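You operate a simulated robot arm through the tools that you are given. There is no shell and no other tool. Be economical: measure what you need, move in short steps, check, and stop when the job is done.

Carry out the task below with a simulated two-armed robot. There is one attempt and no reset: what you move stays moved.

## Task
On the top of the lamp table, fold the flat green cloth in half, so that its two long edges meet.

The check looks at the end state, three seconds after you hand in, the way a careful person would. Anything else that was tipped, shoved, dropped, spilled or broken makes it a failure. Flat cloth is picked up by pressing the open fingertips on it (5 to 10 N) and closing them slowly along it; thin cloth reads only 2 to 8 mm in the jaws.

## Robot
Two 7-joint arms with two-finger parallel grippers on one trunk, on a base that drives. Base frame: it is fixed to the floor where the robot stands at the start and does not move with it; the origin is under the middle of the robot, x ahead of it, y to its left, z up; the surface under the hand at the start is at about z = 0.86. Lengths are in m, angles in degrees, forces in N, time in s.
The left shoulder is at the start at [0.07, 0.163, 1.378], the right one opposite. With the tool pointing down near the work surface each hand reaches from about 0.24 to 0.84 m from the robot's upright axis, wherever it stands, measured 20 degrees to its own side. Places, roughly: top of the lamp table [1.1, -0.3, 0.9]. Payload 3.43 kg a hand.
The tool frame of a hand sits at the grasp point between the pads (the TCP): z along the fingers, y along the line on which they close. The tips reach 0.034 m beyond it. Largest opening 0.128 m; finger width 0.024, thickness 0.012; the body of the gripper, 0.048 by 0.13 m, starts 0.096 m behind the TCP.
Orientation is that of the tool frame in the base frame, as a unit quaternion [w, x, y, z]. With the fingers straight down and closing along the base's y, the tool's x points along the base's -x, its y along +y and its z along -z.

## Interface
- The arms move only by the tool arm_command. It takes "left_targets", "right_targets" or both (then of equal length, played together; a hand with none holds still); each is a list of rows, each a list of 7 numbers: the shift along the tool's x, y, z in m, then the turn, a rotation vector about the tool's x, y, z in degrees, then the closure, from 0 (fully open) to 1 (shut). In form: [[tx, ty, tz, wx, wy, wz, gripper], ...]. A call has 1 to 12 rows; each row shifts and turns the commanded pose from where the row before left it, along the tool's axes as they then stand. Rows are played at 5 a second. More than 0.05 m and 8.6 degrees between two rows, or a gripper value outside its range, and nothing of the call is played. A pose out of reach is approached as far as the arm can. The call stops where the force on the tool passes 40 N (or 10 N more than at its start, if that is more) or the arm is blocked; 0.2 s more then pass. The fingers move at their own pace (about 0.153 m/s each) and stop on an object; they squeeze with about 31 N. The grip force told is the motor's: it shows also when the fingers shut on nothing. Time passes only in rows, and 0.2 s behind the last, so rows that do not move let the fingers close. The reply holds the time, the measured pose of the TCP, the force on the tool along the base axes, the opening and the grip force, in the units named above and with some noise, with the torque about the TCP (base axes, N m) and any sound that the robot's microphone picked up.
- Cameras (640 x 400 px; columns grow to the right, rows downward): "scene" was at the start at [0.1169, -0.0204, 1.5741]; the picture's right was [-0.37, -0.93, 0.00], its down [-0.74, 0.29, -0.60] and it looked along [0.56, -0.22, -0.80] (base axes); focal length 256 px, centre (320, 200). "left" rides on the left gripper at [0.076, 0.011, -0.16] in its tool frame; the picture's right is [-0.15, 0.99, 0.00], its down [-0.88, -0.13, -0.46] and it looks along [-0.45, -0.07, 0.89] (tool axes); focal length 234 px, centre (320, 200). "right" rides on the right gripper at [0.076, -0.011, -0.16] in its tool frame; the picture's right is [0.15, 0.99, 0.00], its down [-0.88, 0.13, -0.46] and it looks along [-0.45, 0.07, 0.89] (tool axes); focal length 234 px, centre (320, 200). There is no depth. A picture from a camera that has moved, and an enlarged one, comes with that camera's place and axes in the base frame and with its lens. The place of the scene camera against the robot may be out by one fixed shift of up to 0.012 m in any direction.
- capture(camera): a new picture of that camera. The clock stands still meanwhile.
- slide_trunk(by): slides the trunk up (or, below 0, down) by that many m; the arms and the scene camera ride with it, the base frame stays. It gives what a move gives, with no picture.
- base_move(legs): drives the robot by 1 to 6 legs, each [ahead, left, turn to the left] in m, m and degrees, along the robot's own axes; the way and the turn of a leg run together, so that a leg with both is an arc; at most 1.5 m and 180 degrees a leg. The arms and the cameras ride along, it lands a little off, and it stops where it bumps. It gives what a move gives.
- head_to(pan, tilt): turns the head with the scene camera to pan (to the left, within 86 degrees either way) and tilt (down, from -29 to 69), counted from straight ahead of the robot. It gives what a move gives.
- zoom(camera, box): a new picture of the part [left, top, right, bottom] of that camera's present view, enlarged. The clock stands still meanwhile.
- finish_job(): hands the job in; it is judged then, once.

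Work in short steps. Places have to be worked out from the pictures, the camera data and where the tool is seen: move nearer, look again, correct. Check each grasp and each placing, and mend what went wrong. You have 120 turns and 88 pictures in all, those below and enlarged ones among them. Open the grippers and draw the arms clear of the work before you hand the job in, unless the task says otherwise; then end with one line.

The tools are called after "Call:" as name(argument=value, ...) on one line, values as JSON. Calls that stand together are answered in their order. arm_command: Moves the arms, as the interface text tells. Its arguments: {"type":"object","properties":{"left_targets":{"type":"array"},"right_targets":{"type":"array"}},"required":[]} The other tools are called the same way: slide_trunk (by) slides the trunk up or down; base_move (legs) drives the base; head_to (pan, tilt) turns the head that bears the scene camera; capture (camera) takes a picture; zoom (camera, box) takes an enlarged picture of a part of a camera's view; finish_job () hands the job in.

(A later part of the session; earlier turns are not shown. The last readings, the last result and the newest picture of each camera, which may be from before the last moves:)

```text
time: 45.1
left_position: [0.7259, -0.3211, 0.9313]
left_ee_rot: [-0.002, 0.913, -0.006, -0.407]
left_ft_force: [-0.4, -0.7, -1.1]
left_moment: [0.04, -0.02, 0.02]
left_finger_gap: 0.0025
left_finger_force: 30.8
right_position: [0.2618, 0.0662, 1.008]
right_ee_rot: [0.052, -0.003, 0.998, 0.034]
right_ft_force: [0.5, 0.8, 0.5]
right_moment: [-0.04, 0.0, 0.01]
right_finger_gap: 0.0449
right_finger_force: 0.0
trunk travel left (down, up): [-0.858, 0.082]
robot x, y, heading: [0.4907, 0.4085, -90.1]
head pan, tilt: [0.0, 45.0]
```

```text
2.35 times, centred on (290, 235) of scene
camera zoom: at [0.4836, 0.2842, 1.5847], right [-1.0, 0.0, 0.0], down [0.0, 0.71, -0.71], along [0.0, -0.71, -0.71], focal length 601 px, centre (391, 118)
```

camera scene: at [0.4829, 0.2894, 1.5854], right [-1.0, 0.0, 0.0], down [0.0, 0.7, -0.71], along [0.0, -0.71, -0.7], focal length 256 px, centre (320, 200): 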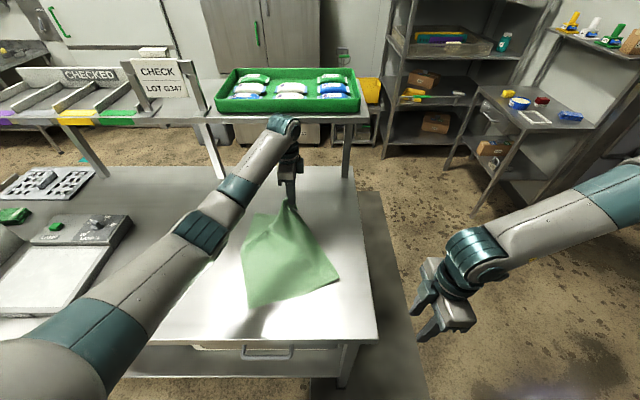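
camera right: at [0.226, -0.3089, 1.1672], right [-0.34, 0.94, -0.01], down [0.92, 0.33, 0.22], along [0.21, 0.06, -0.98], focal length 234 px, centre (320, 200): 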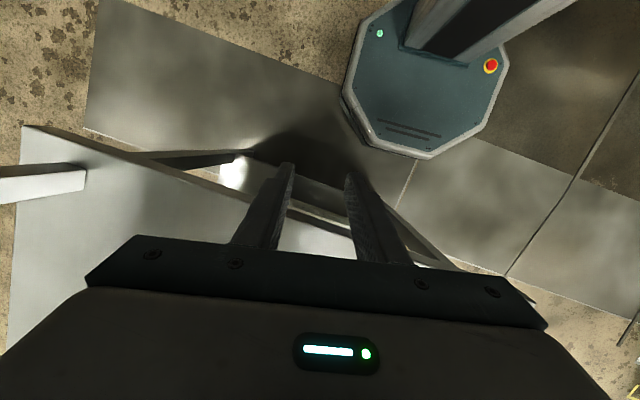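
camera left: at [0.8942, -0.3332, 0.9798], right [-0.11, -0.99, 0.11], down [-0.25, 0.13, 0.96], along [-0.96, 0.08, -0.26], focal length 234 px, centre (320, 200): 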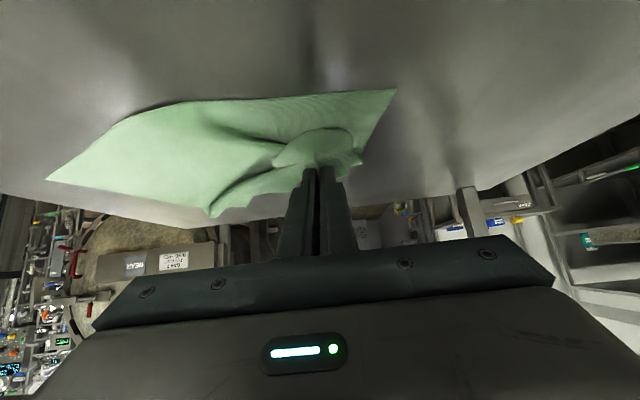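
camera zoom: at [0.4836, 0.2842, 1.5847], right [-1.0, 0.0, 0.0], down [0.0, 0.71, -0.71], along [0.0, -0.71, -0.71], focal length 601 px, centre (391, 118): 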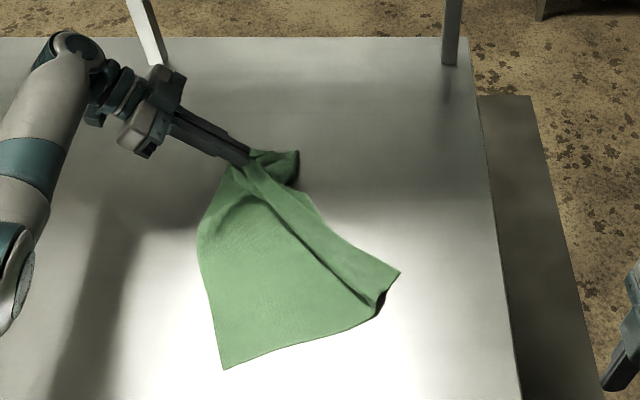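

The roll worked. Tool x now points forward and down at 48°, so moving along it brings the tips to about (.733, z≈.874) on the B edge.

Call:
arm_command(left_targets=[[0.012, 0, -0.001, 0, 0, 0, 1], [0.012, 0, 0, 0, 0, 0, 1], [0.012, 0, 0, 0, 0, 0, 1], [0.009, 0, 0, 0, 0, 0, 1], [0, 0, 0, 0, 0, 0, 1]])

Call:
capture(camera="left")

Call:
zoom(camera="scene", box=[200, 150, 380, 320])

```text
time: 46.3
left_position: [0.7552, -0.3196, 0.8984]
left_ee_rot: [-0.002, 0.913, -0.005, -0.407]
left_ft_force: [-0.1, 0.2, 0.3]
left_moment: [0.05, 0.02, 0.01]
left_finger_gap: 0.0022
left_finger_force: 30.6
right_position: [0.2624, 0.0674, 1.0074]
right_ee_rot: [0.052, -0.002, 0.998, 0.033]
right_ft_force: [-1.0, -0.1, 0.6]
right_moment: [0.05, -0.02, 0.0]
right_finger_gap: 0.0447
right_finger_force: 0.0
trunk travel left (down, up): [-0.858, 0.082]
robot x, y, heading: [0.485, 0.408, -90.1]
head pan, tilt: [0.0, 45.0]
```

```text
56 pictures are left
camera left: at [0.924, -0.3336, 0.9471], right [-0.11, -0.99, 0.11], down [-0.25, 0.13, 0.96], along [-0.96, 0.08, -0.26], focal length 234 px, centre (320, 200)
```

left: 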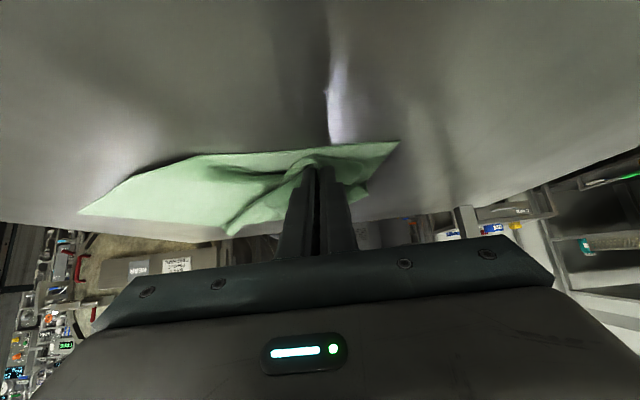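

```text
2.35 times, centred on (290, 235) of scene
camera zoom: at [0.4837, 0.2842, 1.5847], right [-1.0, 0.0, 0.0], down [0.0, 0.71, -0.71], along [0.0, -0.71, -0.71], focal length 601 px, centre (391, 118)
```

zoom: 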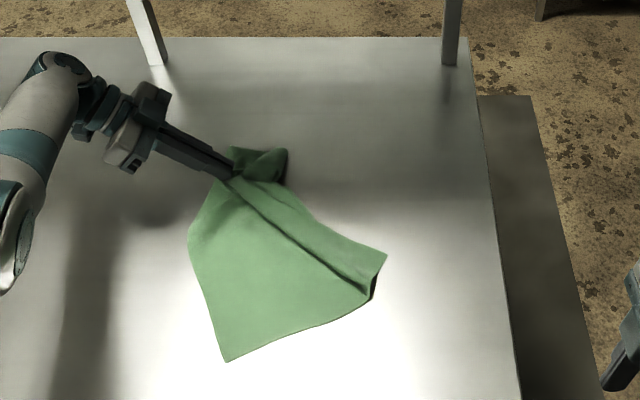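

The corner lies on the B edge. I'll lower it a few millimetres more, then release by opening only a little.

Call:
arm_command(left_targets=[[0.004, 0, 0.001, 0, 0, 0, 1], [0, 0, 0, 0, 0, 0, 0.95], [0, 0, 0, 0, 0, 0, 0.9], [0, 0, 0, 0, 0, 0, 0.85], [0, 0, 0, 0, 0, 0, 0.85], [0, 0, -0.01, 0, 0, 0, 0.85], [0, 0, -0.02, 0, 0, 0, 0.85], [0, 0, -0.03, 0, 0, 0, 0.85], [0, 0, -0.03, 0, 0, 0, 0.85], [0, 0, -0.03, 0, 0, 0, 0.85]])

Call:
capture(camera="left")

Call:
zoom(camera="scene", box=[200, 150, 380, 320])

```text
time: 48.5
left_position: [0.8461, -0.3217, 0.9733]
left_ee_rot: [-0.002, 0.913, -0.005, -0.407]
left_ft_force: [-0.5, 0.3, 1.1]
left_moment: [0.01, -0.03, 0.0]
left_finger_gap: 0.0194
left_finger_force: 0.0
right_position: [0.2624, 0.0674, 1.0083]
right_ee_rot: [0.052, -0.003, 0.998, 0.034]
right_ft_force: [1.2, -1.3, -0.1]
right_moment: [0.01, -0.03, -0.02]
right_finger_gap: 0.0445
right_finger_force: 0.0
trunk travel left (down, up): [-0.858, 0.082]
robot x, y, heading: [0.4856, 0.4101, -90.0]
head pan, tilt: [0.0, 45.0]
```

```text
54 pictures are left
camera left: at [1.0153, -0.3351, 1.023], right [-0.11, -0.99, 0.11], down [-0.25, 0.13, 0.96], along [-0.96, 0.08, -0.26], focal length 234 px, centre (320, 200)
```

left: 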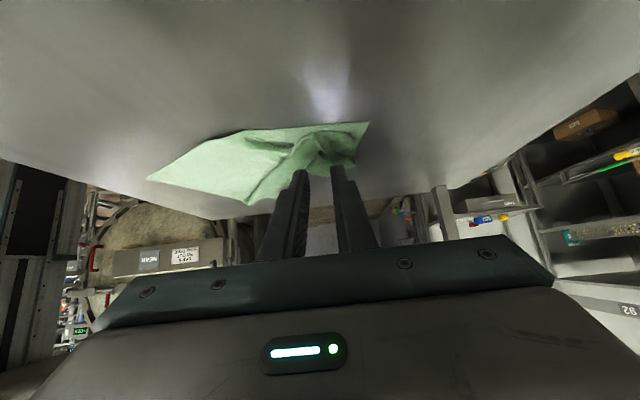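

```text
2.35 times, centred on (290, 235) of scene
camera zoom: at [0.484, 0.2843, 1.5847], right [-1.0, 0.0, 0.0], down [0.0, 0.71, -0.71], along [0.0, -0.71, -0.71], focal length 601 px, centre (391, 118)
```

zoom: 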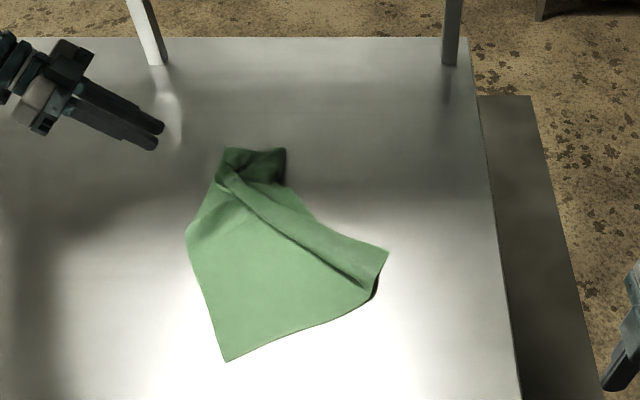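

Released cleanly, and D stays near B. I'll take a tighter view to find C and A.

Call:
zoom(camera="scene", box=[240, 200, 320, 250])

Call:
zoom(camera="scene", box=[230, 230, 330, 310])

```text
8.00 times, centred on (280, 225) of scene
camera zoom: at [0.484, 0.2843, 1.5847], right [-1.0, 0.0, 0.0], down [0.0, 0.71, -0.71], along [0.0, -0.71, -0.71], focal length 2044 px, centre (640, 0)
```

zoom: 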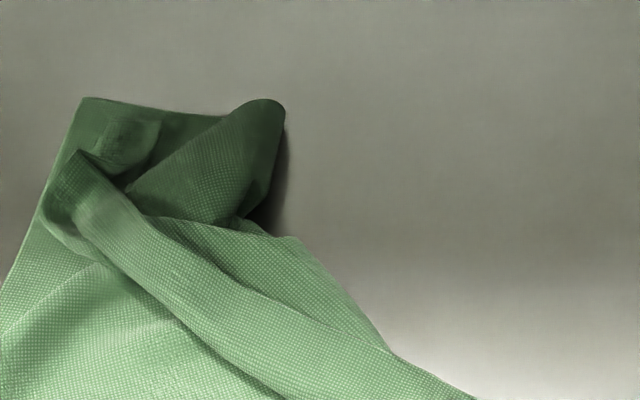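

```text
5.00 times, centred on (280, 270) of scene
camera zoom: at [0.484, 0.2843, 1.5847], right [-1.0, 0.0, 0.0], down [0.0, 0.71, -0.71], along [0.0, -0.71, -0.71], focal length 1278 px, centre (520, -150)
```

zoom: 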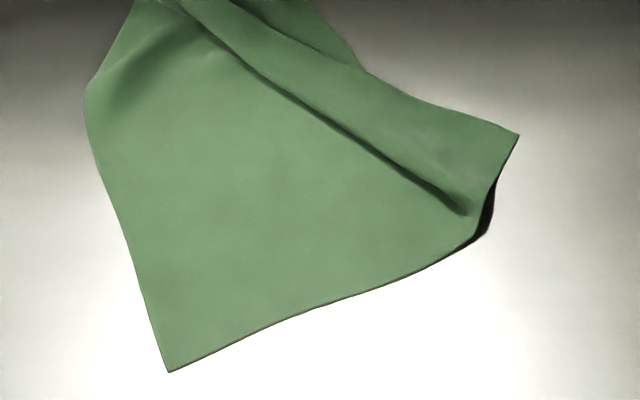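

D lies near B with a ridge running back from it, and C sits at about (.487, −.178), slightly raised. I'll bring the left hand upright and over towards C.

Call:
arm_command(left_targets=[[0, 0, -0.01, 0, 8, 0, 0.72], [0, 0, -0.01, 0, 8, 0, 0.72], [0, 0, -0.01, 0, 8, 0, 0.72], [0, 0, -0.01, 0, 8, 0, 0.72], [0, 0, -0.01, 0, 8, 0, 0.72], [0, 0, -0.01, 0, 8, 0, 0.72], [-0.045, -0.01, 0, 0, 0, 0, 0.72], [-0.045, -0.01, 0, 0, 0, 0, 0.72], [-0.045, -0.02, 0, 0, 0, 0, 0.72], [-0.045, -0.03, 0, 0, 0, 0, 0.72], [-0.045, -0.035, 0, 0, 0, 0, 0.72], [-0.045, -0.03, 0, 0, 0, 0, 0.72]])

Call:
capture(camera="left")

```text
refused: row 10 steps farther than a row can; nothing moved
```

```text
50 pictures are left
camera left: at [1.0153, -0.3351, 1.023], right [-0.11, -0.99, 0.11], down [-0.25, 0.13, 0.96], along [-0.96, 0.08, -0.26], focal length 234 px, centre (320, 200)
```

left: 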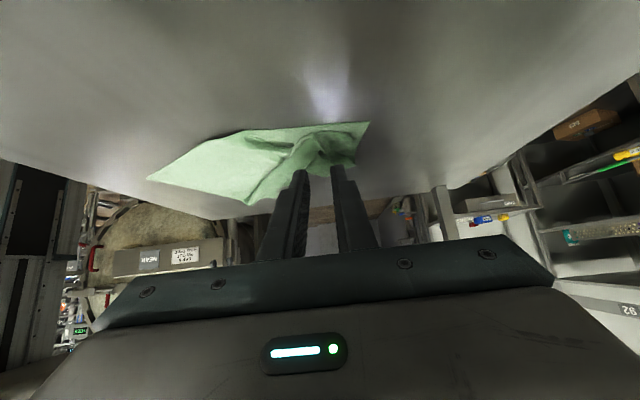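

The row steps were too long, so nothing moved. I'll send it again with shorter steps.

Call:
arm_command(left_targets=[[0, 0, -0.01, 0, 8, 0, 0.72], [0, 0, -0.01, 0, 8, 0, 0.72], [0, 0, -0.01, 0, 8, 0, 0.72], [0, 0, -0.01, 0, 8, 0, 0.72], [0, 0, -0.01, 0, 8, 0, 0.72], [0, 0, -0.01, 0, 8, 0, 0.72], [-0.04, -0.02, 0, 0, 0, 0, 0.72], [-0.04, -0.02, 0, 0, 0, 0, 0.72], [-0.04, -0.02, 0, 0, 0, 0, 0.72], [-0.04, -0.02, 0, 0, 0, 0, 0.72], [-0.04, -0.025, 0, 0, 0, 0, 0.72], [-0.04, -0.025, 0, 0, 0, 0, 0.72]])

Call:
capture(camera="left")

```text
time: 51.1
left_position: [0.6357, -0.1881, 1.0256]
left_ee_rot: [0.0, 1.0, -0.005, 0.0]
left_ft_force: [0.4, 0.3, -0.4]
left_moment: [-0.04, -0.04, -0.01]
left_finger_gap: 0.0356
left_finger_force: 0.1
right_position: [0.2609, 0.0675, 1.0073]
right_ee_rot: [0.053, -0.003, 0.998, 0.034]
right_ft_force: [0.3, 0.1, -0.6]
right_moment: [-0.03, -0.02, -0.06]
right_finger_gap: 0.0449
right_finger_force: 0.1
trunk travel left (down, up): [-0.858, 0.082]
robot x, y, heading: [0.4858, 0.4074, -89.9]
head pan, tilt: [0.0, 45.0]
```

```text
49 pictures are left
camera left: at [0.7109, -0.2008, 1.184], right [-0.16, -0.99, 0.0], down [-0.88, 0.14, 0.46], along [-0.45, 0.07, -0.89], focal length 234 px, centre (320, 200)
```

left: 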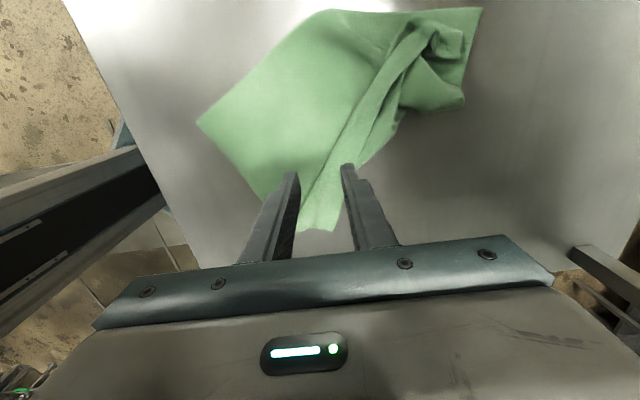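

C is now at about (.495, −.188), and the strip's end runs to (.506, −.136). I'll centre the hand over that strip at about (.513, −.163) and descend.

Call:
arm_command(left_targets=[[-0.025, -0.005, 0.015, 0, 0, 0, 0.72], [-0.025, -0.005, 0.015, 0, 0, 0, 0.72], [-0.025, -0.005, 0.015, 0, 0, 0, 0.72], [-0.025, -0.005, 0.015, 0, 0, 0, 0.72], [-0.023, -0.005, 0.015, 0, 0, 0, 0.72], [0, 0, 0.015, 0, 0, 0, 0.72], [0, 0, 0.01, 0, 0, 0, 0.72], [0, 0, 0, 0, 0, 0, 0.72]])

Call:
capture(camera="left")

```text
time: 52.9
left_position: [0.5122, -0.1635, 0.9264]
left_ee_rot: [0.0, 1.0, -0.006, 0.0]
left_ft_force: [0.4, -0.5, 0.1]
left_moment: [-0.01, 0.01, 0.04]
left_finger_gap: 0.0358
left_finger_force: 0.2
right_position: [0.2622, 0.0679, 1.0075]
right_ee_rot: [0.052, -0.003, 0.998, 0.034]
right_ft_force: [0.4, 1.6, 0.5]
right_moment: [-0.01, 0.04, -0.03]
right_finger_gap: 0.0447
right_finger_force: 0.1
trunk travel left (down, up): [-0.858, 0.082]
robot x, y, heading: [0.4864, 0.4093, -90.1]
head pan, tilt: [0.0, 45.0]
```

```text
48 pictures are left
camera left: at [0.5883, -0.1754, 1.085], right [-0.16, -0.99, 0.0], down [-0.88, 0.14, 0.46], along [-0.45, 0.07, -0.89], focal length 234 px, centre (320, 200)
```

left: 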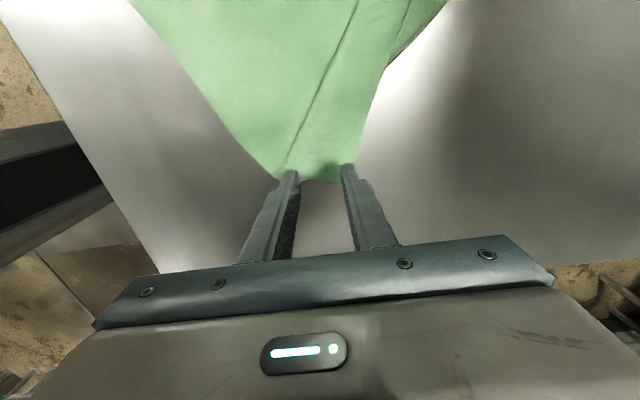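

The fingers straddle the strip with its edge at x≈.50. I'll press down and close slowly.

Call:
arm_command(left_targets=[[0.004, 0, 0.012, 0, 0, 0, 0.72], [0, 0, 0.012, 0, 0, 0, 0.72], [0, 0, 0.005, 0, 0, 0, 0.72], [0, 0, 0.003, 0, 0, 0, 0.72], [0, 0, 0, 0, 0, 0, 0.72]])

```text
time: 54.1
left_position: [0.5177, -0.162, 0.8964]
left_ee_rot: [0.001, 1.0, -0.006, -0.001]
left_ft_force: [0.9, 0.1, 9.5]
left_moment: [0.24, -0.12, -0.09]
left_finger_gap: 0.0357
left_finger_force: 0.1
right_position: [0.2614, 0.0668, 1.0076]
right_ee_rot: [0.052, -0.002, 0.998, 0.034]
right_ft_force: [-0.3, -0.2, 0.2]
right_moment: [0.01, -0.02, 0.01]
right_finger_gap: 0.045
right_finger_force: 0.0
trunk travel left (down, up): [-0.858, 0.082]
robot x, y, heading: [0.488, 0.4124, -90.2]
head pan, tilt: [0.0, 45.0]
```

The press is 9.5 N. Now I close slowly.

Call:
arm_command(left_targets=[[0, 0, -0.001, 0, 0, 0, 0.75], [0, 0, 0, 0, 0, 0, 0.78], [0, 0, 0, 0, 0, 0, 0.82], [0, 0, 0, 0, 0, 0, 0.86], [0, 0, 0, 0, 0, 0, 0.9], [0, 0, 0, 0, 0, 0, 0.95], [0, 0, 0, 0, 0, 0, 1.0], [0, 0, 0, 0, 0, 0, 1.0], [0, 0, -0.015, 0, 0, 0, 1.0], [0, 0, -0.015, 0, 0, 0, 1.0], [0, 0, 0, 0, 0, 0, 1.0]])

Call:
capture(camera="left")

Call:
zoom(camera="scene", box=[220, 190, 360, 310])

```text
time: 56.5
left_position: [0.5184, -0.1626, 0.9264]
left_ee_rot: [0.001, 1.0, -0.006, 0.001]
left_ft_force: [0.7, -0.2, 0.2]
left_moment: [-0.01, 0.03, -0.01]
left_finger_gap: 0.0019
left_finger_force: 31.2
right_position: [0.262, 0.0673, 1.0082]
right_ee_rot: [0.053, -0.002, 0.998, 0.034]
right_ft_force: [0.1, 1.1, 0.9]
right_moment: [-0.02, -0.01, 0.02]
right_finger_gap: 0.0446
right_finger_force: 0.1
trunk travel left (down, up): [-0.858, 0.082]
robot x, y, heading: [0.4874, 0.4076, -90.3]
head pan, tilt: [0.0, 45.0]
```

```text
47 pictures are left
camera left: at [0.5926, -0.1753, 1.0853], right [-0.16, -0.99, 0.0], down [-0.88, 0.14, 0.46], along [-0.45, 0.07, -0.89], focal length 234 px, centre (320, 200)
```

left: 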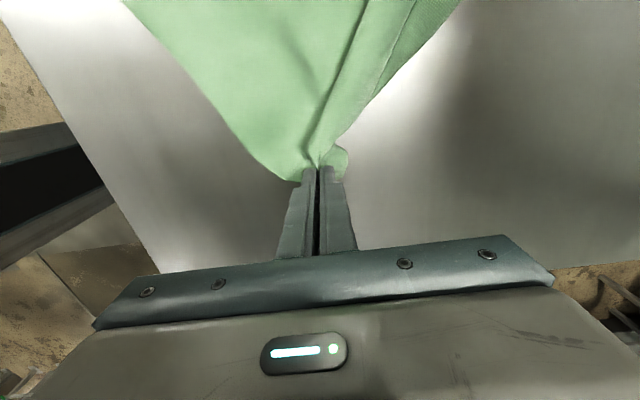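

```text
3.33 times, centred on (290, 250) of scene
camera zoom: at [0.4838, 0.2838, 1.5847], right [-1.0, 0.0, 0.0], down [0.0, 0.71, -0.71], along [0.0, -0.71, -0.71], focal length 852 px, centre (420, 33)
```

zoom: 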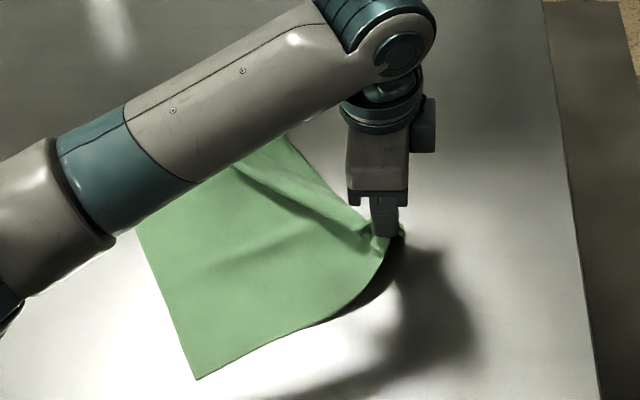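

C is held (1.9 mm). I'll carry it low, tips about 3 cm above the table, diagonally towards A at about (.673, −.022).

Call:
arm_command(left_targets=[[0.018, -0.01, -0.005, 0, 0, 0, 1], [0.02, -0.013, 0, 0, 0, 0, 1], [0.02, -0.014, 0, 0, 0, 0, 1], [0.02, -0.014, 0, 0, 0, 0, 1], [0.02, -0.014, 0, 0, 0, 0, 1], [0.02, -0.014, 0, 0, 0, 0, 1], [0, 0, 0, 0, 0, 0, 1]])

Call:
capture(camera="left")

Call:
zoom(camera="scene", box=[220, 190, 360, 310])

```text
time: 58.1
left_position: [0.6365, -0.0853, 0.9309]
left_ee_rot: [-0.001, 1.0, -0.007, 0.0]
left_ft_force: [-0.9, -0.8, -0.5]
left_moment: [0.02, 0.01, 0.03]
left_finger_gap: 0.0018
left_finger_force: 30.8
right_position: [0.262, 0.0671, 1.0073]
right_ee_rot: [0.053, -0.003, 0.998, 0.035]
right_ft_force: [-0.9, -0.1, 0.2]
right_moment: [0.02, -0.01, -0.02]
right_finger_gap: 0.045
right_finger_force: 0.1
trunk travel left (down, up): [-0.858, 0.082]
robot x, y, heading: [0.4861, 0.4101, -90.1]
head pan, tilt: [0.0, 45.0]
```

```text
45 pictures are left
camera left: at [0.7126, -0.0976, 1.0893], right [-0.16, -0.99, 0.0], down [-0.88, 0.14, 0.46], along [-0.45, 0.07, -0.89], focal length 234 px, centre (320, 200)
```

left: 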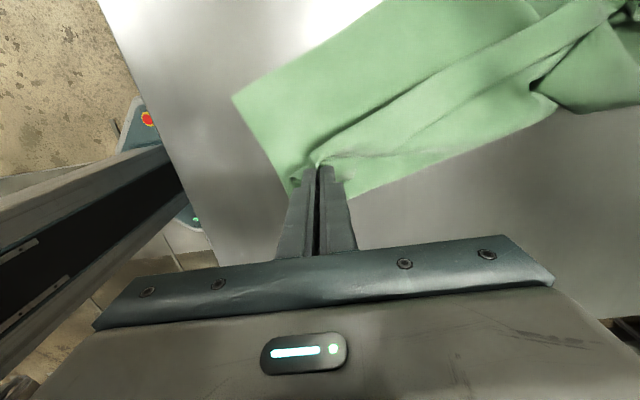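

```text
3.33 times, centred on (290, 250) of scene
camera zoom: at [0.4832, 0.2837, 1.5847], right [-1.0, 0.0, 0.0], down [0.0, 0.71, -0.71], along [0.0, -0.71, -0.71], focal length 852 px, centre (420, 33)
```

zoom: 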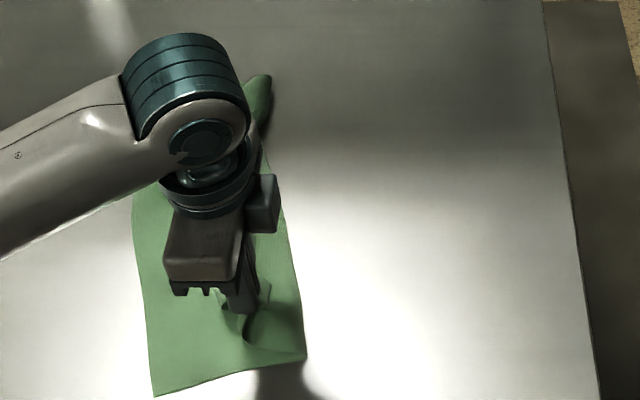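

The near end is swinging straight again, with A back at about (.707, −.007). The pinch should land at about (.686, −.03), so I'll roll the hand as before while advancing there.

Call:
arm_command(left_targets=[[0.0127, -0.009, 0, 0, -8, 0, 1], [0.0126, -0.009, -0.001, 0, -8, 0, 1], [0.0124, -0.009, -0.002, 0, -8, 0, 1], [0.012, -0.009, -0.003, 0, -8, 0, 1], [0.0115, -0.009, -0.004, 0, -8, 0, 1], [0.0108, -0.009, -0.005, 0, -8, 0, 1], [0, 0, 0, 0, 0, 0, 1]])

Call:
capture(camera="left")

Call:
zoom(camera="scene", box=[220, 190, 360, 310])

```text
time: 59.7
left_position: [0.7096, -0.0326, 0.9213]
left_ee_rot: [-0.003, 0.913, -0.006, -0.408]
left_ft_force: [-0.5, -0.1, -0.4]
left_moment: [-0.01, -0.02, -0.01]
left_finger_gap: 0.0019
left_finger_force: 30.3
right_position: [0.2612, 0.0674, 1.0079]
right_ee_rot: [0.051, -0.003, 0.998, 0.034]
right_ft_force: [-1.7, -0.8, -0.4]
right_moment: [0.0, 0.04, -0.02]
right_finger_gap: 0.045
right_finger_force: 0.1
trunk travel left (down, up): [-0.858, 0.082]
robot x, y, heading: [0.4889, 0.407, -90.2]
head pan, tilt: [0.0, 45.0]
```

```text
43 pictures are left
camera left: at [0.8788, -0.0468, 0.9696], right [-0.11, -0.99, 0.11], down [-0.25, 0.13, 0.96], along [-0.96, 0.08, -0.26], focal length 234 px, centre (320, 200)
```

left: 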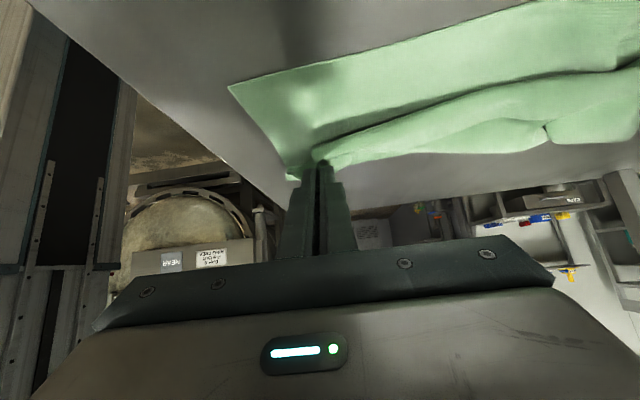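

```text
3.33 times, centred on (290, 250) of scene
camera zoom: at [0.4836, 0.2838, 1.5847], right [-1.0, 0.0, 0.0], down [0.0, 0.71, -0.71], along [0.0, -0.71, -0.71], focal length 852 px, centre (420, 33)
```

zoom: 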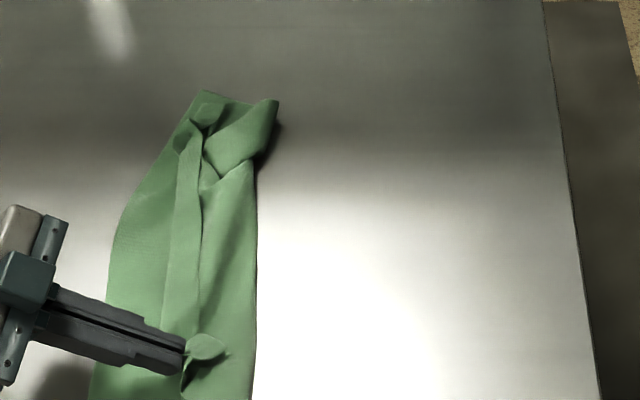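

The cloth is nearly a clean half fold, but the flap's edge strip near C is curled back. I'll raise the tip about 5 cm while rolling to 80°, so on release the flap drops outward like a door.

Call:
arm_command(left_targets=[[-0.0077, 0, -0.0057, 0, -8, 0, 1], [-0.0083, 0, -0.004, 0, -8, 0, 1], [-0.0088, 0, -0.0021, 0, -8, 0, 1], [-0.0089, 0, -0.0002, 0, -8, 0, 1], [0, 0, 0, 0, 0, 0, 1]])

Call:
zoom(camera="scene", box=[210, 200, 350, 320])

Call:
capture(camera="left")

```text
time: 60.9
left_position: [0.7037, -0.0337, 0.9564]
left_ee_rot: [-0.003, 0.766, -0.004, -0.643]
left_ft_force: [0.0, 0.0, 1.1]
left_moment: [-0.03, -0.04, -0.01]
left_finger_gap: 0.0019
left_finger_force: 31.4
right_position: [0.2616, 0.0671, 1.0081]
right_ee_rot: [0.052, -0.003, 0.998, 0.034]
right_ft_force: [-0.3, -0.6, -0.5]
right_moment: [-0.01, 0.02, -0.01]
right_finger_gap: 0.0447
right_finger_force: 0.0
trunk travel left (down, up): [-0.858, 0.082]
robot x, y, heading: [0.4867, 0.4067, -90.0]
head pan, tilt: [0.0, 45.0]
```

```text
3.33 times, centred on (280, 260) of scene
camera zoom: at [0.4839, 0.284, 1.5847], right [-1.0, 0.0, 0.0], down [0.0, 0.71, -0.71], along [0.0, -0.71, -0.71], focal length 852 px, centre (453, 0)
```

zoom: 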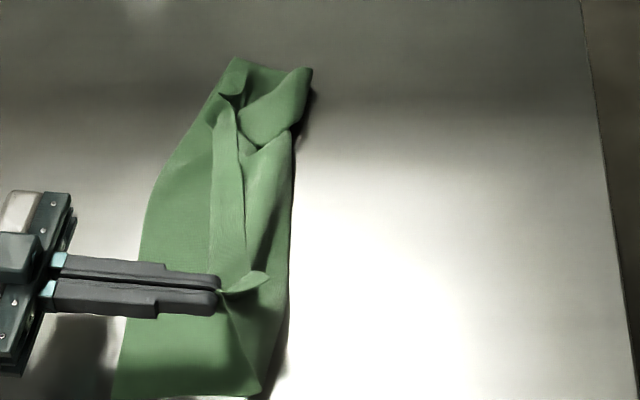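

```text
40 pictures are left
camera left: at [0.8735, -0.0466, 0.9088], right [-0.04, -0.99, 0.14], down [0.3, 0.13, 0.95], along [-0.95, 0.08, 0.29], focal length 234 px, centre (320, 200)
```

left: 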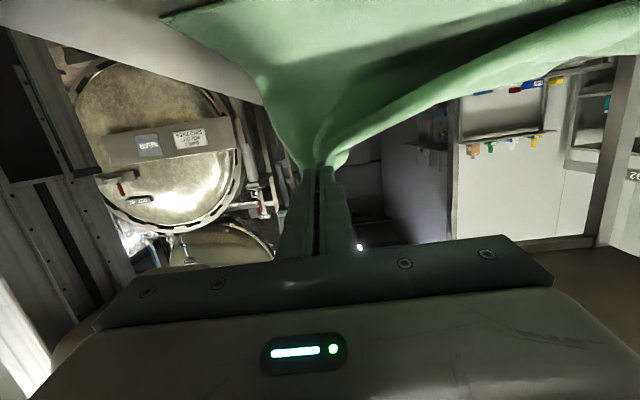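

The tail at C still points back. Released up here, the cloth's own stiffness may open it out as it falls. I'll release now and withdraw along the finger axis.

Call:
arm_command(left_targets=[[0, 0, 0, 0, 0, 0, 0.7], [0, 0, -0.01, 0, 0, 0, 0.7], [0, 0, -0.03, 0, 0, 0, 0.7], [0, 0, -0.03, 0, 0, 0, 0.7], [0, 0, -0.03, 0, 0, 0, 0.7], [0, 0, -0.03, 0, 0, 0, 0.7]])

Call:
zoom(camera="scene", box=[210, 200, 350, 320])

```text
time: 62.3
left_position: [0.8321, -0.0341, 0.9791]
left_ee_rot: [-0.003, 0.766, -0.004, -0.643]
left_ft_force: [-0.1, 0.3, -0.6]
left_moment: [0.0, -0.02, -0.02]
left_finger_gap: 0.0386
left_finger_force: 0.0
right_position: [0.2621, 0.0671, 1.0092]
right_ee_rot: [0.051, -0.003, 0.998, 0.033]
right_ft_force: [0.4, -0.3, -0.1]
right_moment: [-0.04, -0.05, -0.03]
right_finger_gap: 0.0444
right_finger_force: 0.0
trunk travel left (down, up): [-0.858, 0.082]
robot x, y, heading: [0.4843, 0.4076, -90.2]
head pan, tilt: [0.0, 45.0]
```

```text
3.33 times, centred on (280, 260) of scene
camera zoom: at [0.4845, 0.2841, 1.5847], right [-1.0, 0.0, 0.0], down [0.0, 0.71, -0.71], along [0.0, -0.71, -0.71], focal length 852 px, centre (453, 0)
```

zoom: 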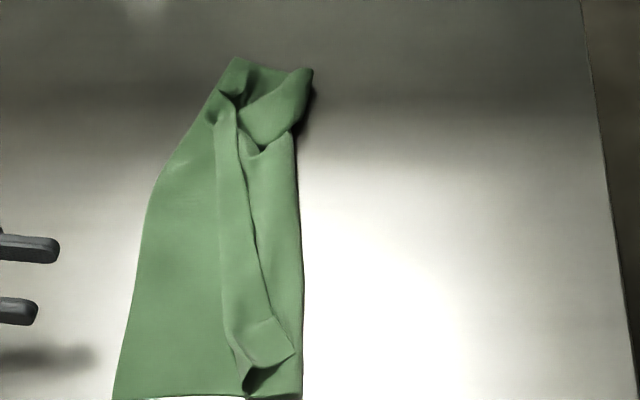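

The flap lies flat, but its free edge is folded back in a strip about 4 cm wide, with C near (.616, −.011). I'll bring the hand upright over it and look closely.

Call:
arm_command(left_targets=[[-0.0139, 0, 0.0097, 0, 8, 0, 0.72], [-0.0151, 0, 0.0077, 0, 8, 0, 0.72], [-0.0161, 0, 0.0055, 0, 8, 0, 0.72], [-0.0166, 0, 0.0032, 0, 8, 0, 0.72], [-0.0169, 0, 0.0009, 0, 8, 0, 0.72], [-0.0169, 0, -0.0015, 0, 8, 0, 0.72], [-0.0166, 0, -0.0038, 0, 8, 0, 0.72], [-0.0159, 0, -0.0061, 0, 8, 0, 0.72], [-0.0148, 0, -0.0082, 0, 8, 0, 0.72], [-0.0136, 0, -0.0102, 0, 8, 0, 0.72]])

Call:
capture(camera="left")

```text
time: 64.5
left_position: [0.7112, -0.0334, 1.0995]
left_ee_rot: [0.001, 1.0, -0.005, 0.001]
left_ft_force: [-0.2, 0.1, 0.0]
left_moment: [-0.01, -0.01, 0.02]
left_finger_gap: 0.036
left_finger_force: 0.0
right_position: [0.2605, 0.0666, 1.0081]
right_ee_rot: [0.053, -0.004, 0.998, 0.034]
right_ft_force: [0.1, 0.6, 0.2]
right_moment: [-0.01, 0.0, -0.02]
right_finger_gap: 0.0449
right_finger_force: 0.1
trunk travel left (down, up): [-0.858, 0.082]
robot x, y, heading: [0.4885, 0.4093, -90.2]
head pan, tilt: [0.0, 45.0]
```

```text
38 pictures are left
camera left: at [0.7851, -0.0455, 1.2582], right [-0.16, -0.99, 0.0], down [-0.88, 0.14, 0.45], along [-0.45, 0.07, -0.89], focal length 234 px, centre (320, 200)
```

left: 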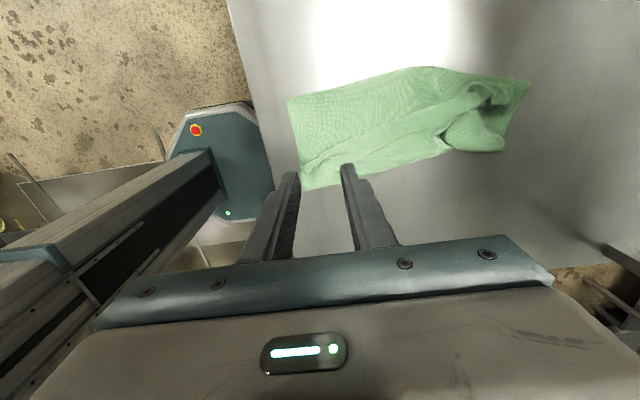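

I'll zoom the hand camera onto the cloth.

Call:
zoom(camera="left", box=[275, 50, 545, 205])

```text
2.37 times, centred on (410, 128) of left
camera zoom: at [0.7851, -0.0455, 1.2582], right [-0.16, -0.99, 0.0], down [-0.88, 0.14, 0.45], along [-0.45, 0.07, -0.89], focal length 555 px, centre (107, 372)
```

zoom: 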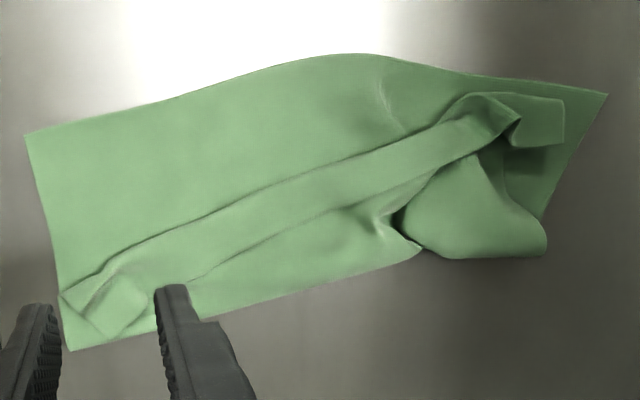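

This view shows it clearly. D is within 3 cm of B, A is at (.767, .012), and the flap's free edge is folded back with C at (.615, −.028). I'll tilt the hand about 30° the other way, so that carrying C over to A gives a much larger flip, and approach C.

Call:
arm_command(left_targets=[[-0.02, 0, 0.03, 0, 7.5, 0, 0.76], [-0.0237, 0, 0.0271, 0, 7.5, 0, 0.76], [-0.0271, 0, 0.0238, 0, 7.5, 0, 0.76], [-0.0254, 0, 0.022, 0, 7.5, 0, 0.76], [-0.0237, 0, 0.021, 0, 0, 0, 0.76], [-0.01, 0, 0.0173, 0, 0, 0, 0.76], [0, 0, 0, 0, 0, 0, 0.76]])

Call:
capture(camera="left")

Call:
zoom(camera="scene", box=[210, 220, 330, 320])

```text
time: 66.1
left_position: [0.6253, -0.0295, 0.9276]
left_ee_rot: [0.001, 0.966, -0.006, 0.259]
left_ft_force: [0.2, 0.0, 0.0]
left_moment: [0.02, 0.0, 0.01]
left_finger_gap: 0.0306
left_finger_force: 0.1
right_position: [0.2612, 0.0668, 1.0084]
right_ee_rot: [0.053, -0.002, 0.998, 0.034]
right_ft_force: [0.0, 0.0, 0.7]
right_moment: [-0.03, -0.02, 0.02]
right_finger_gap: 0.0447
right_finger_force: 0.0
trunk travel left (down, up): [-0.858, 0.082]
robot x, y, heading: [0.487, 0.4106, -90.0]
head pan, tilt: [0.0, 45.0]
```

```text
36 pictures are left
camera left: at [0.6105, -0.0414, 1.1022], right [-0.14, -0.99, -0.07], down [-0.99, 0.14, -0.05], along [0.06, 0.07, -1.0], focal length 234 px, centre (320, 200)
```

left: 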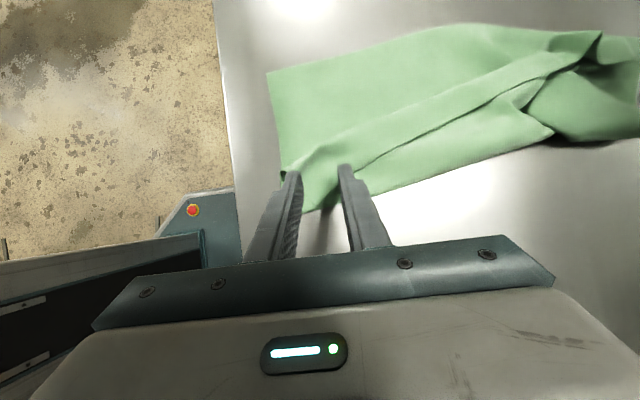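

```text
4.00 times, centred on (270, 270) of scene
camera zoom: at [0.4828, 0.2837, 1.5847], right [-1.0, 0.0, 0.0], down [0.0, 0.71, -0.71], along [0.0, -0.71, -0.71], focal length 1022 px, centre (520, -80)
```

zoom: 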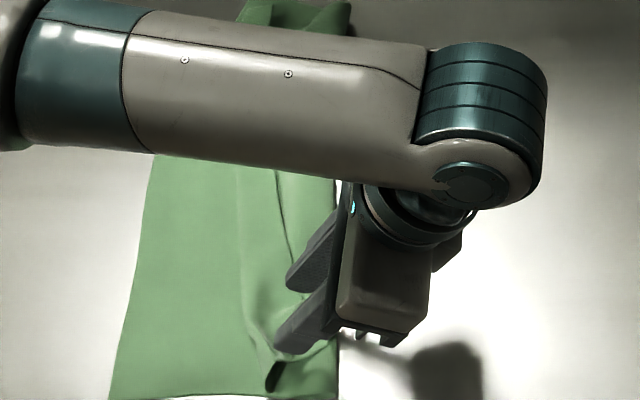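

I'll zoom in on the fingertips to place them on C.

Call:
zoom(camera="left", box=[260, 120, 400, 220])

```text
4.00 times, centred on (330, 170) of left
camera zoom: at [0.6105, -0.0414, 1.1022], right [-0.14, -0.99, -0.07], down [-0.99, 0.14, -0.05], along [0.06, 0.07, -1.0], focal length 937 px, centre (280, 320)
```

zoom: 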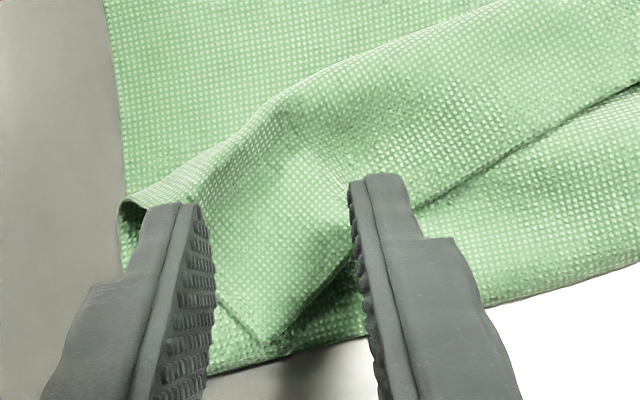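

C is at (.620, −.021) and the fingertips will land just inside it. I'll press down now, +4 mm in x.

Call:
arm_command(left_targets=[[-0.0035, 0, 0.0107, 0, 0, 0, 0.77], [-0.005, 0, 0.0087, 0, 0, 0, 0.77], [-0.0025, 0, 0.0043, 0, 0, 0, 0.77], [-0.0015, 0, 0.0026, 0, 0, 0, 0.77], [0, 0, 0, 0, 0, 0, 0.77]])

```text
time: 67.3
left_position: [0.6276, -0.0324, 0.8988]
left_ee_rot: [0.001, 0.966, -0.006, 0.258]
left_ft_force: [0.1, 0.5, 0.6]
left_moment: [-0.02, -0.02, 0.0]
left_finger_gap: 0.0295
left_finger_force: 0.1
right_position: [0.2625, 0.0672, 1.007]
right_ee_rot: [0.052, -0.003, 0.998, 0.034]
right_ft_force: [-0.2, 0.3, 0.5]
right_moment: [0.01, 0.01, 0.02]
right_finger_gap: 0.045
right_finger_force: 0.1
trunk travel left (down, up): [-0.858, 0.082]
robot x, y, heading: [0.492, 0.4086, -90.0]
head pan, tilt: [0.0, 45.0]
```

Almost in contact. I'll go down another 2–3 mm.

Call:
arm_command(left_targets=[[-0.0005, 0, 0.0013, 0, 0, 0, 0.77], [-0.0005, 0, 0.0013, 0, 0, 0, 0.77], [0, 0, 0, 0, 0, 0, 0.77]])

```text
time: 68.1
left_position: [0.6276, -0.0317, 0.8982]
left_ee_rot: [0.0, 0.966, -0.005, 0.258]
left_ft_force: [-1.5, 1.2, 8.5]
left_moment: [0.01, -0.05, 0.04]
left_finger_gap: 0.0288
left_finger_force: 0.1
right_position: [0.2617, 0.068, 1.008]
right_ee_rot: [0.052, -0.003, 0.998, 0.034]
right_ft_force: [-0.7, 0.4, 0.0]
right_moment: [-0.01, -0.01, -0.01]
right_finger_gap: 0.0446
right_finger_force: 0.1
trunk travel left (down, up): [-0.858, 0.082]
robot x, y, heading: [0.4858, 0.4099, -90.1]
head pan, tilt: [0.0, 45.0]
```

The force is 8.5 N. I close slowly and then lift a little to check.

Call:
arm_command(left_targets=[[0, 0, 0, 0, 0, 0, 0.8], [0, 0, 0, 0, 0, 0, 0.83], [0, 0, 0, 0, 0, 0, 0.86], [0, 0, 0, 0, 0, 0, 0.89], [0, 0, 0, 0, 0, 0, 0.92], [0, 0, 0, 0, 0, 0, 0.96], [0, 0, 0, 0, 0, 0, 1.0], [0, 0, 0, 0, 0, 0, 1.0], [0.0075, 0, -0.013, 0, 0, 0, 1.0], [0.0075, 0, -0.013, 0, 0, 0, 1.0], [0, 0, 0, 0, 0, 0, 1.0]])

Call:
capture(camera="left")

```text
time: 70.5
left_position: [0.6301, -0.0315, 0.9289]
left_ee_rot: [0.001, 0.966, -0.006, 0.259]
left_ft_force: [-0.3, -0.6, 0.1]
left_moment: [0.02, 0.05, 0.01]
left_finger_gap: 0.0022
left_finger_force: 30.9
right_position: [0.2619, 0.0672, 1.008]
right_ee_rot: [0.053, -0.003, 0.998, 0.035]
right_ft_force: [-0.7, -0.4, 0.2]
right_moment: [-0.02, 0.03, -0.04]
right_finger_gap: 0.045
right_finger_force: 0.0
trunk travel left (down, up): [-0.858, 0.082]
robot x, y, heading: [0.4864, 0.4087, -90.5]
head pan, tilt: [0.0, 45.0]
```

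```text
33 pictures are left
camera left: at [0.6143, -0.0425, 1.1028], right [-0.14, -0.99, -0.07], down [-0.99, 0.14, -0.04], along [0.05, 0.07, -1.0], focal length 234 px, centre (320, 200)
```

left: 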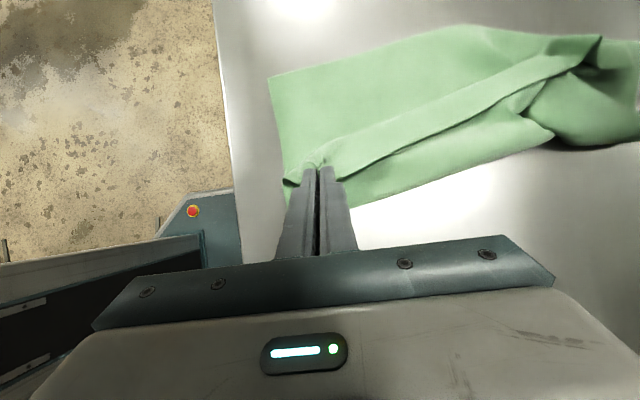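

C is gripped. I'll carry it over towards A in one motion, rolling from −30° to +48° so the edge flips outward.

Call:
arm_command(left_targets=[[0.0188, -0.0028, -0.0034, 0, -7.8, 0, 1], [0.0182, -0.0028, -0.0053, 0, -7.8, 0, 1], [0.0174, -0.0028, -0.0071, 0, -7.8, 0, 1], [0.0157, -0.0028, -0.0038, 0, -7.8, 0, 1], [0.0152, -0.0028, -0.0002, 0, -7.8, 0, 1], [0.0151, -0.0028, -0.0017, 0, -7.8, 0, 1], [0.0147, -0.0028, -0.0031, 0, -7.8, 0, 1], [0.0142, -0.0028, -0.0044, 0, -7.8, 0, 1], [0.0162, -0.0028, -0.0015, 0, -7.8, 0, 1], [0.0159, -0.0028, -0.003, 0, -7.8, 0, 1], [0, 0, 0, 0, 0, 0, 1]])

Call:
capture(camera="left")

Call:
zoom(camera="scene", box=[190, 200, 330, 320])

```text
time: 72.9
left_position: [0.7763, -0.0052, 0.9478]
left_ee_rot: [-0.003, 0.913, -0.005, -0.407]
left_ft_force: [-0.2, -0.9, 0.4]
left_moment: [-0.01, -0.03, -0.01]
left_finger_gap: 0.0023
left_finger_force: 30.8
right_position: [0.2609, 0.0678, 1.0077]
right_ee_rot: [0.052, -0.003, 0.998, 0.035]
right_ft_force: [0.0, -0.4, 0.6]
right_moment: [0.01, -0.01, 0.03]
right_finger_gap: 0.0448
right_finger_force: 0.0
trunk travel left (down, up): [-0.858, 0.082]
robot x, y, heading: [0.4864, 0.4102, -90.0]
head pan, tilt: [0.0, 45.0]
```

```text
32 pictures are left
camera left: at [0.9454, -0.0186, 0.9982], right [-0.11, -0.99, 0.11], down [-0.25, 0.13, 0.96], along [-0.96, 0.08, -0.26], focal length 234 px, centre (320, 200)
```

left: 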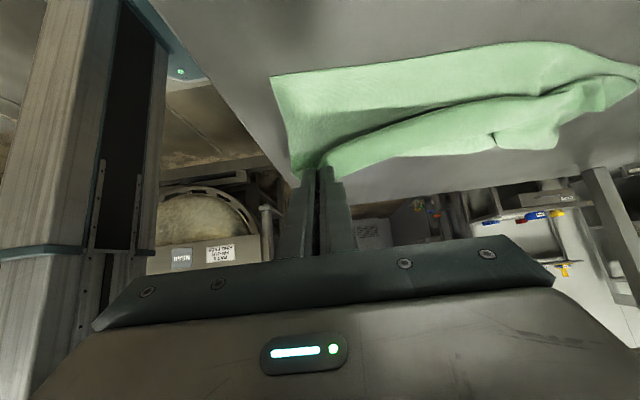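

```text
3.33 times, centred on (260, 260) of scene
camera zoom: at [0.4833, 0.2839, 1.5847], right [-1.0, 0.0, 0.0], down [0.0, 0.71, -0.71], along [0.0, -0.71, -0.71], focal length 852 px, centre (520, 0)
```

zoom: 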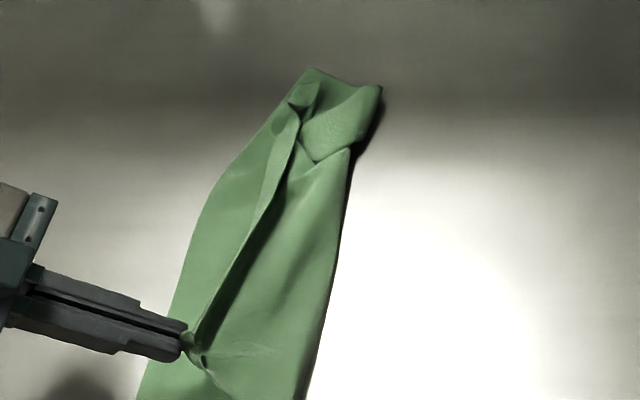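

The flap's edge now runs straight towards A with hardly any tail. I'll roll 8° more, lower it onto A's edge, and release while still slightly above contact.

Call:
arm_command(left_targets=[[0.0154, 0, 0.003, 0, -8, 0, 1], [0.013, 0, 0.004, 0, 0, 0, 1], [0.013, 0, 0.004, 0, 0, 0, 1], [0.013, 0, 0.004, 0, 0, 0, 1], [0, 0, 0, 0, 0, 0, 1]])

Call:
zoom(camera="scene", box=[190, 210, 330, 330])

```text
time: 74.1
left_position: [0.7988, -0.0058, 0.8953]
left_ee_rot: [-0.002, 0.883, -0.004, -0.469]
left_ft_force: [0.3, 1.1, -0.4]
left_moment: [0.0, -0.01, 0.0]
left_finger_gap: 0.0022
left_finger_force: 30.9
right_position: [0.2621, 0.0674, 1.0069]
right_ee_rot: [0.052, -0.002, 0.998, 0.034]
right_ft_force: [0.4, 0.0, 0.3]
right_moment: [0.0, -0.01, 0.0]
right_finger_gap: 0.0448
right_finger_force: 0.0
trunk travel left (down, up): [-0.858, 0.082]
robot x, y, heading: [0.486, 0.4072, -90.3]
head pan, tilt: [0.0, 45.0]
```

```text
3.33 times, centred on (260, 270) of scene
camera zoom: at [0.4834, 0.2841, 1.5847], right [-1.0, 0.0, 0.0], down [0.0, 0.71, -0.71], along [0.0, -0.71, -0.71], focal length 852 px, centre (520, -33)
```

zoom: 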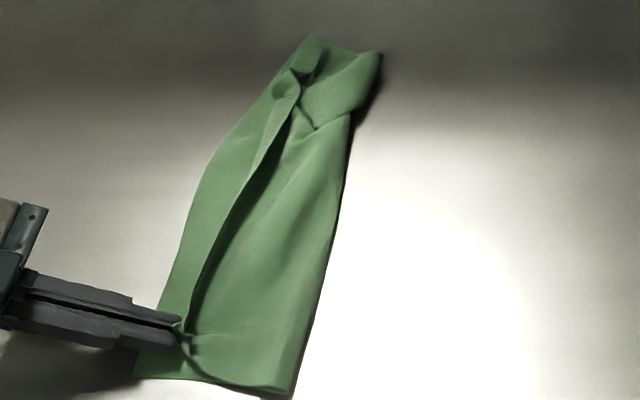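

C now sits essentially over A, at about (.784, .018). I'll lower a touch, release and withdraw.

Call:
arm_command(left_targets=[[0.003, 0, 0.0015, 0, 0, 0, 1], [0, 0, 0, 0, 0, 0, 0.92], [0, 0, 0, 0, 0, 0, 0.85], [0, 0, 0, 0, 0, 0, 0.8], [0, 0, -0.01, 0, 0, 0, 0.8], [0, 0, -0.02, 0, 0, 0, 0.8], [0, 0, -0.03, 0, 0, 0, 0.8], [0, 0, -0.03, 0, 0, 0, 0.8]])

Call:
arm_command(left_targets=[[-0.0166, 0, 0.0032, 0, 8, 0, 0.72], [-0.0169, 0, 0.0009, 0, 8, 0, 0.72], [-0.0169, 0, -0.0015, 0, 8, 0, 0.72], [-0.0166, 0.01, -0.0038, 0, 8, 0, 0.72], [-0.0159, 0.02, -0.0061, 0, 8, 0, 0.72], [-0.0148, 0.03, -0.0082, 0, 8, 0, 0.72], [-0.0136, 0.03, -0.0202, 0, 8, 0, 0.72], [0, 0.03, -0.02, 0, 0, 0, 0.72]])

Call:
zoom(camera="left", box=[160, 0, 500, 200])

```text
time: 75.9
left_position: [0.8723, -0.0045, 0.9418]
left_ee_rot: [-0.002, 0.883, -0.005, -0.469]
left_ft_force: [0.1, -0.9, 0.1]
left_moment: [-0.03, -0.01, 0.04]
left_finger_gap: 0.0256
left_finger_force: 0.1
right_position: [0.2614, 0.0684, 1.0086]
right_ee_rot: [0.053, -0.003, 0.998, 0.034]
right_ft_force: [0.2, 0.2, 0.4]
right_moment: [-0.01, 0.02, -0.03]
right_finger_gap: 0.0448
right_finger_force: 0.0
trunk travel left (down, up): [-0.858, 0.082]
robot x, y, heading: [0.4871, 0.4111, -90.4]
head pan, tilt: [0.0, 45.0]
```

```text
time: 77.7
left_position: [0.7895, -0.1258, 1.0571]
left_ee_rot: [-0.001, 1.0, -0.006, 0.001]
left_ft_force: [0.2, 0.1, -0.2]
left_moment: [0.03, -0.02, 0.0]
left_finger_gap: 0.0358
left_finger_force: 0.0
right_position: [0.2612, 0.0663, 1.0081]
right_ee_rot: [0.052, -0.003, 0.998, 0.033]
right_ft_force: [-0.4, 0.5, -0.3]
right_moment: [-0.02, 0.04, 0.03]
right_finger_gap: 0.0448
right_finger_force: 0.1
trunk travel left (down, up): [-0.858, 0.082]
robot x, y, heading: [0.4901, 0.4108, -90.0]
head pan, tilt: [0.0, 45.0]
```

```text
1.88 times, centred on (330, 100) of left
camera zoom: at [0.8642, -0.1394, 1.2163], right [-0.16, -0.99, 0.0], down [-0.88, 0.14, 0.45], along [-0.45, 0.07, -0.89], focal length 441 px, centre (301, 388)
```

zoom: 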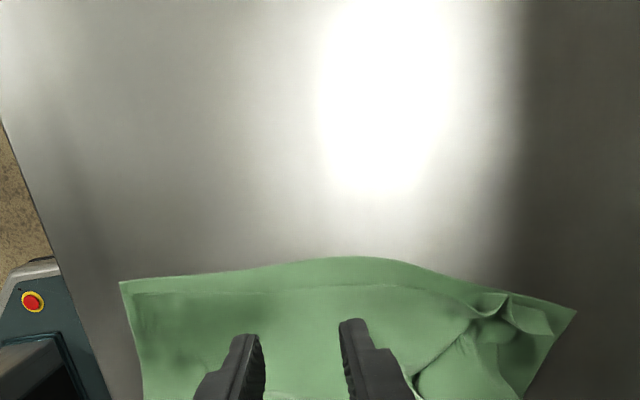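

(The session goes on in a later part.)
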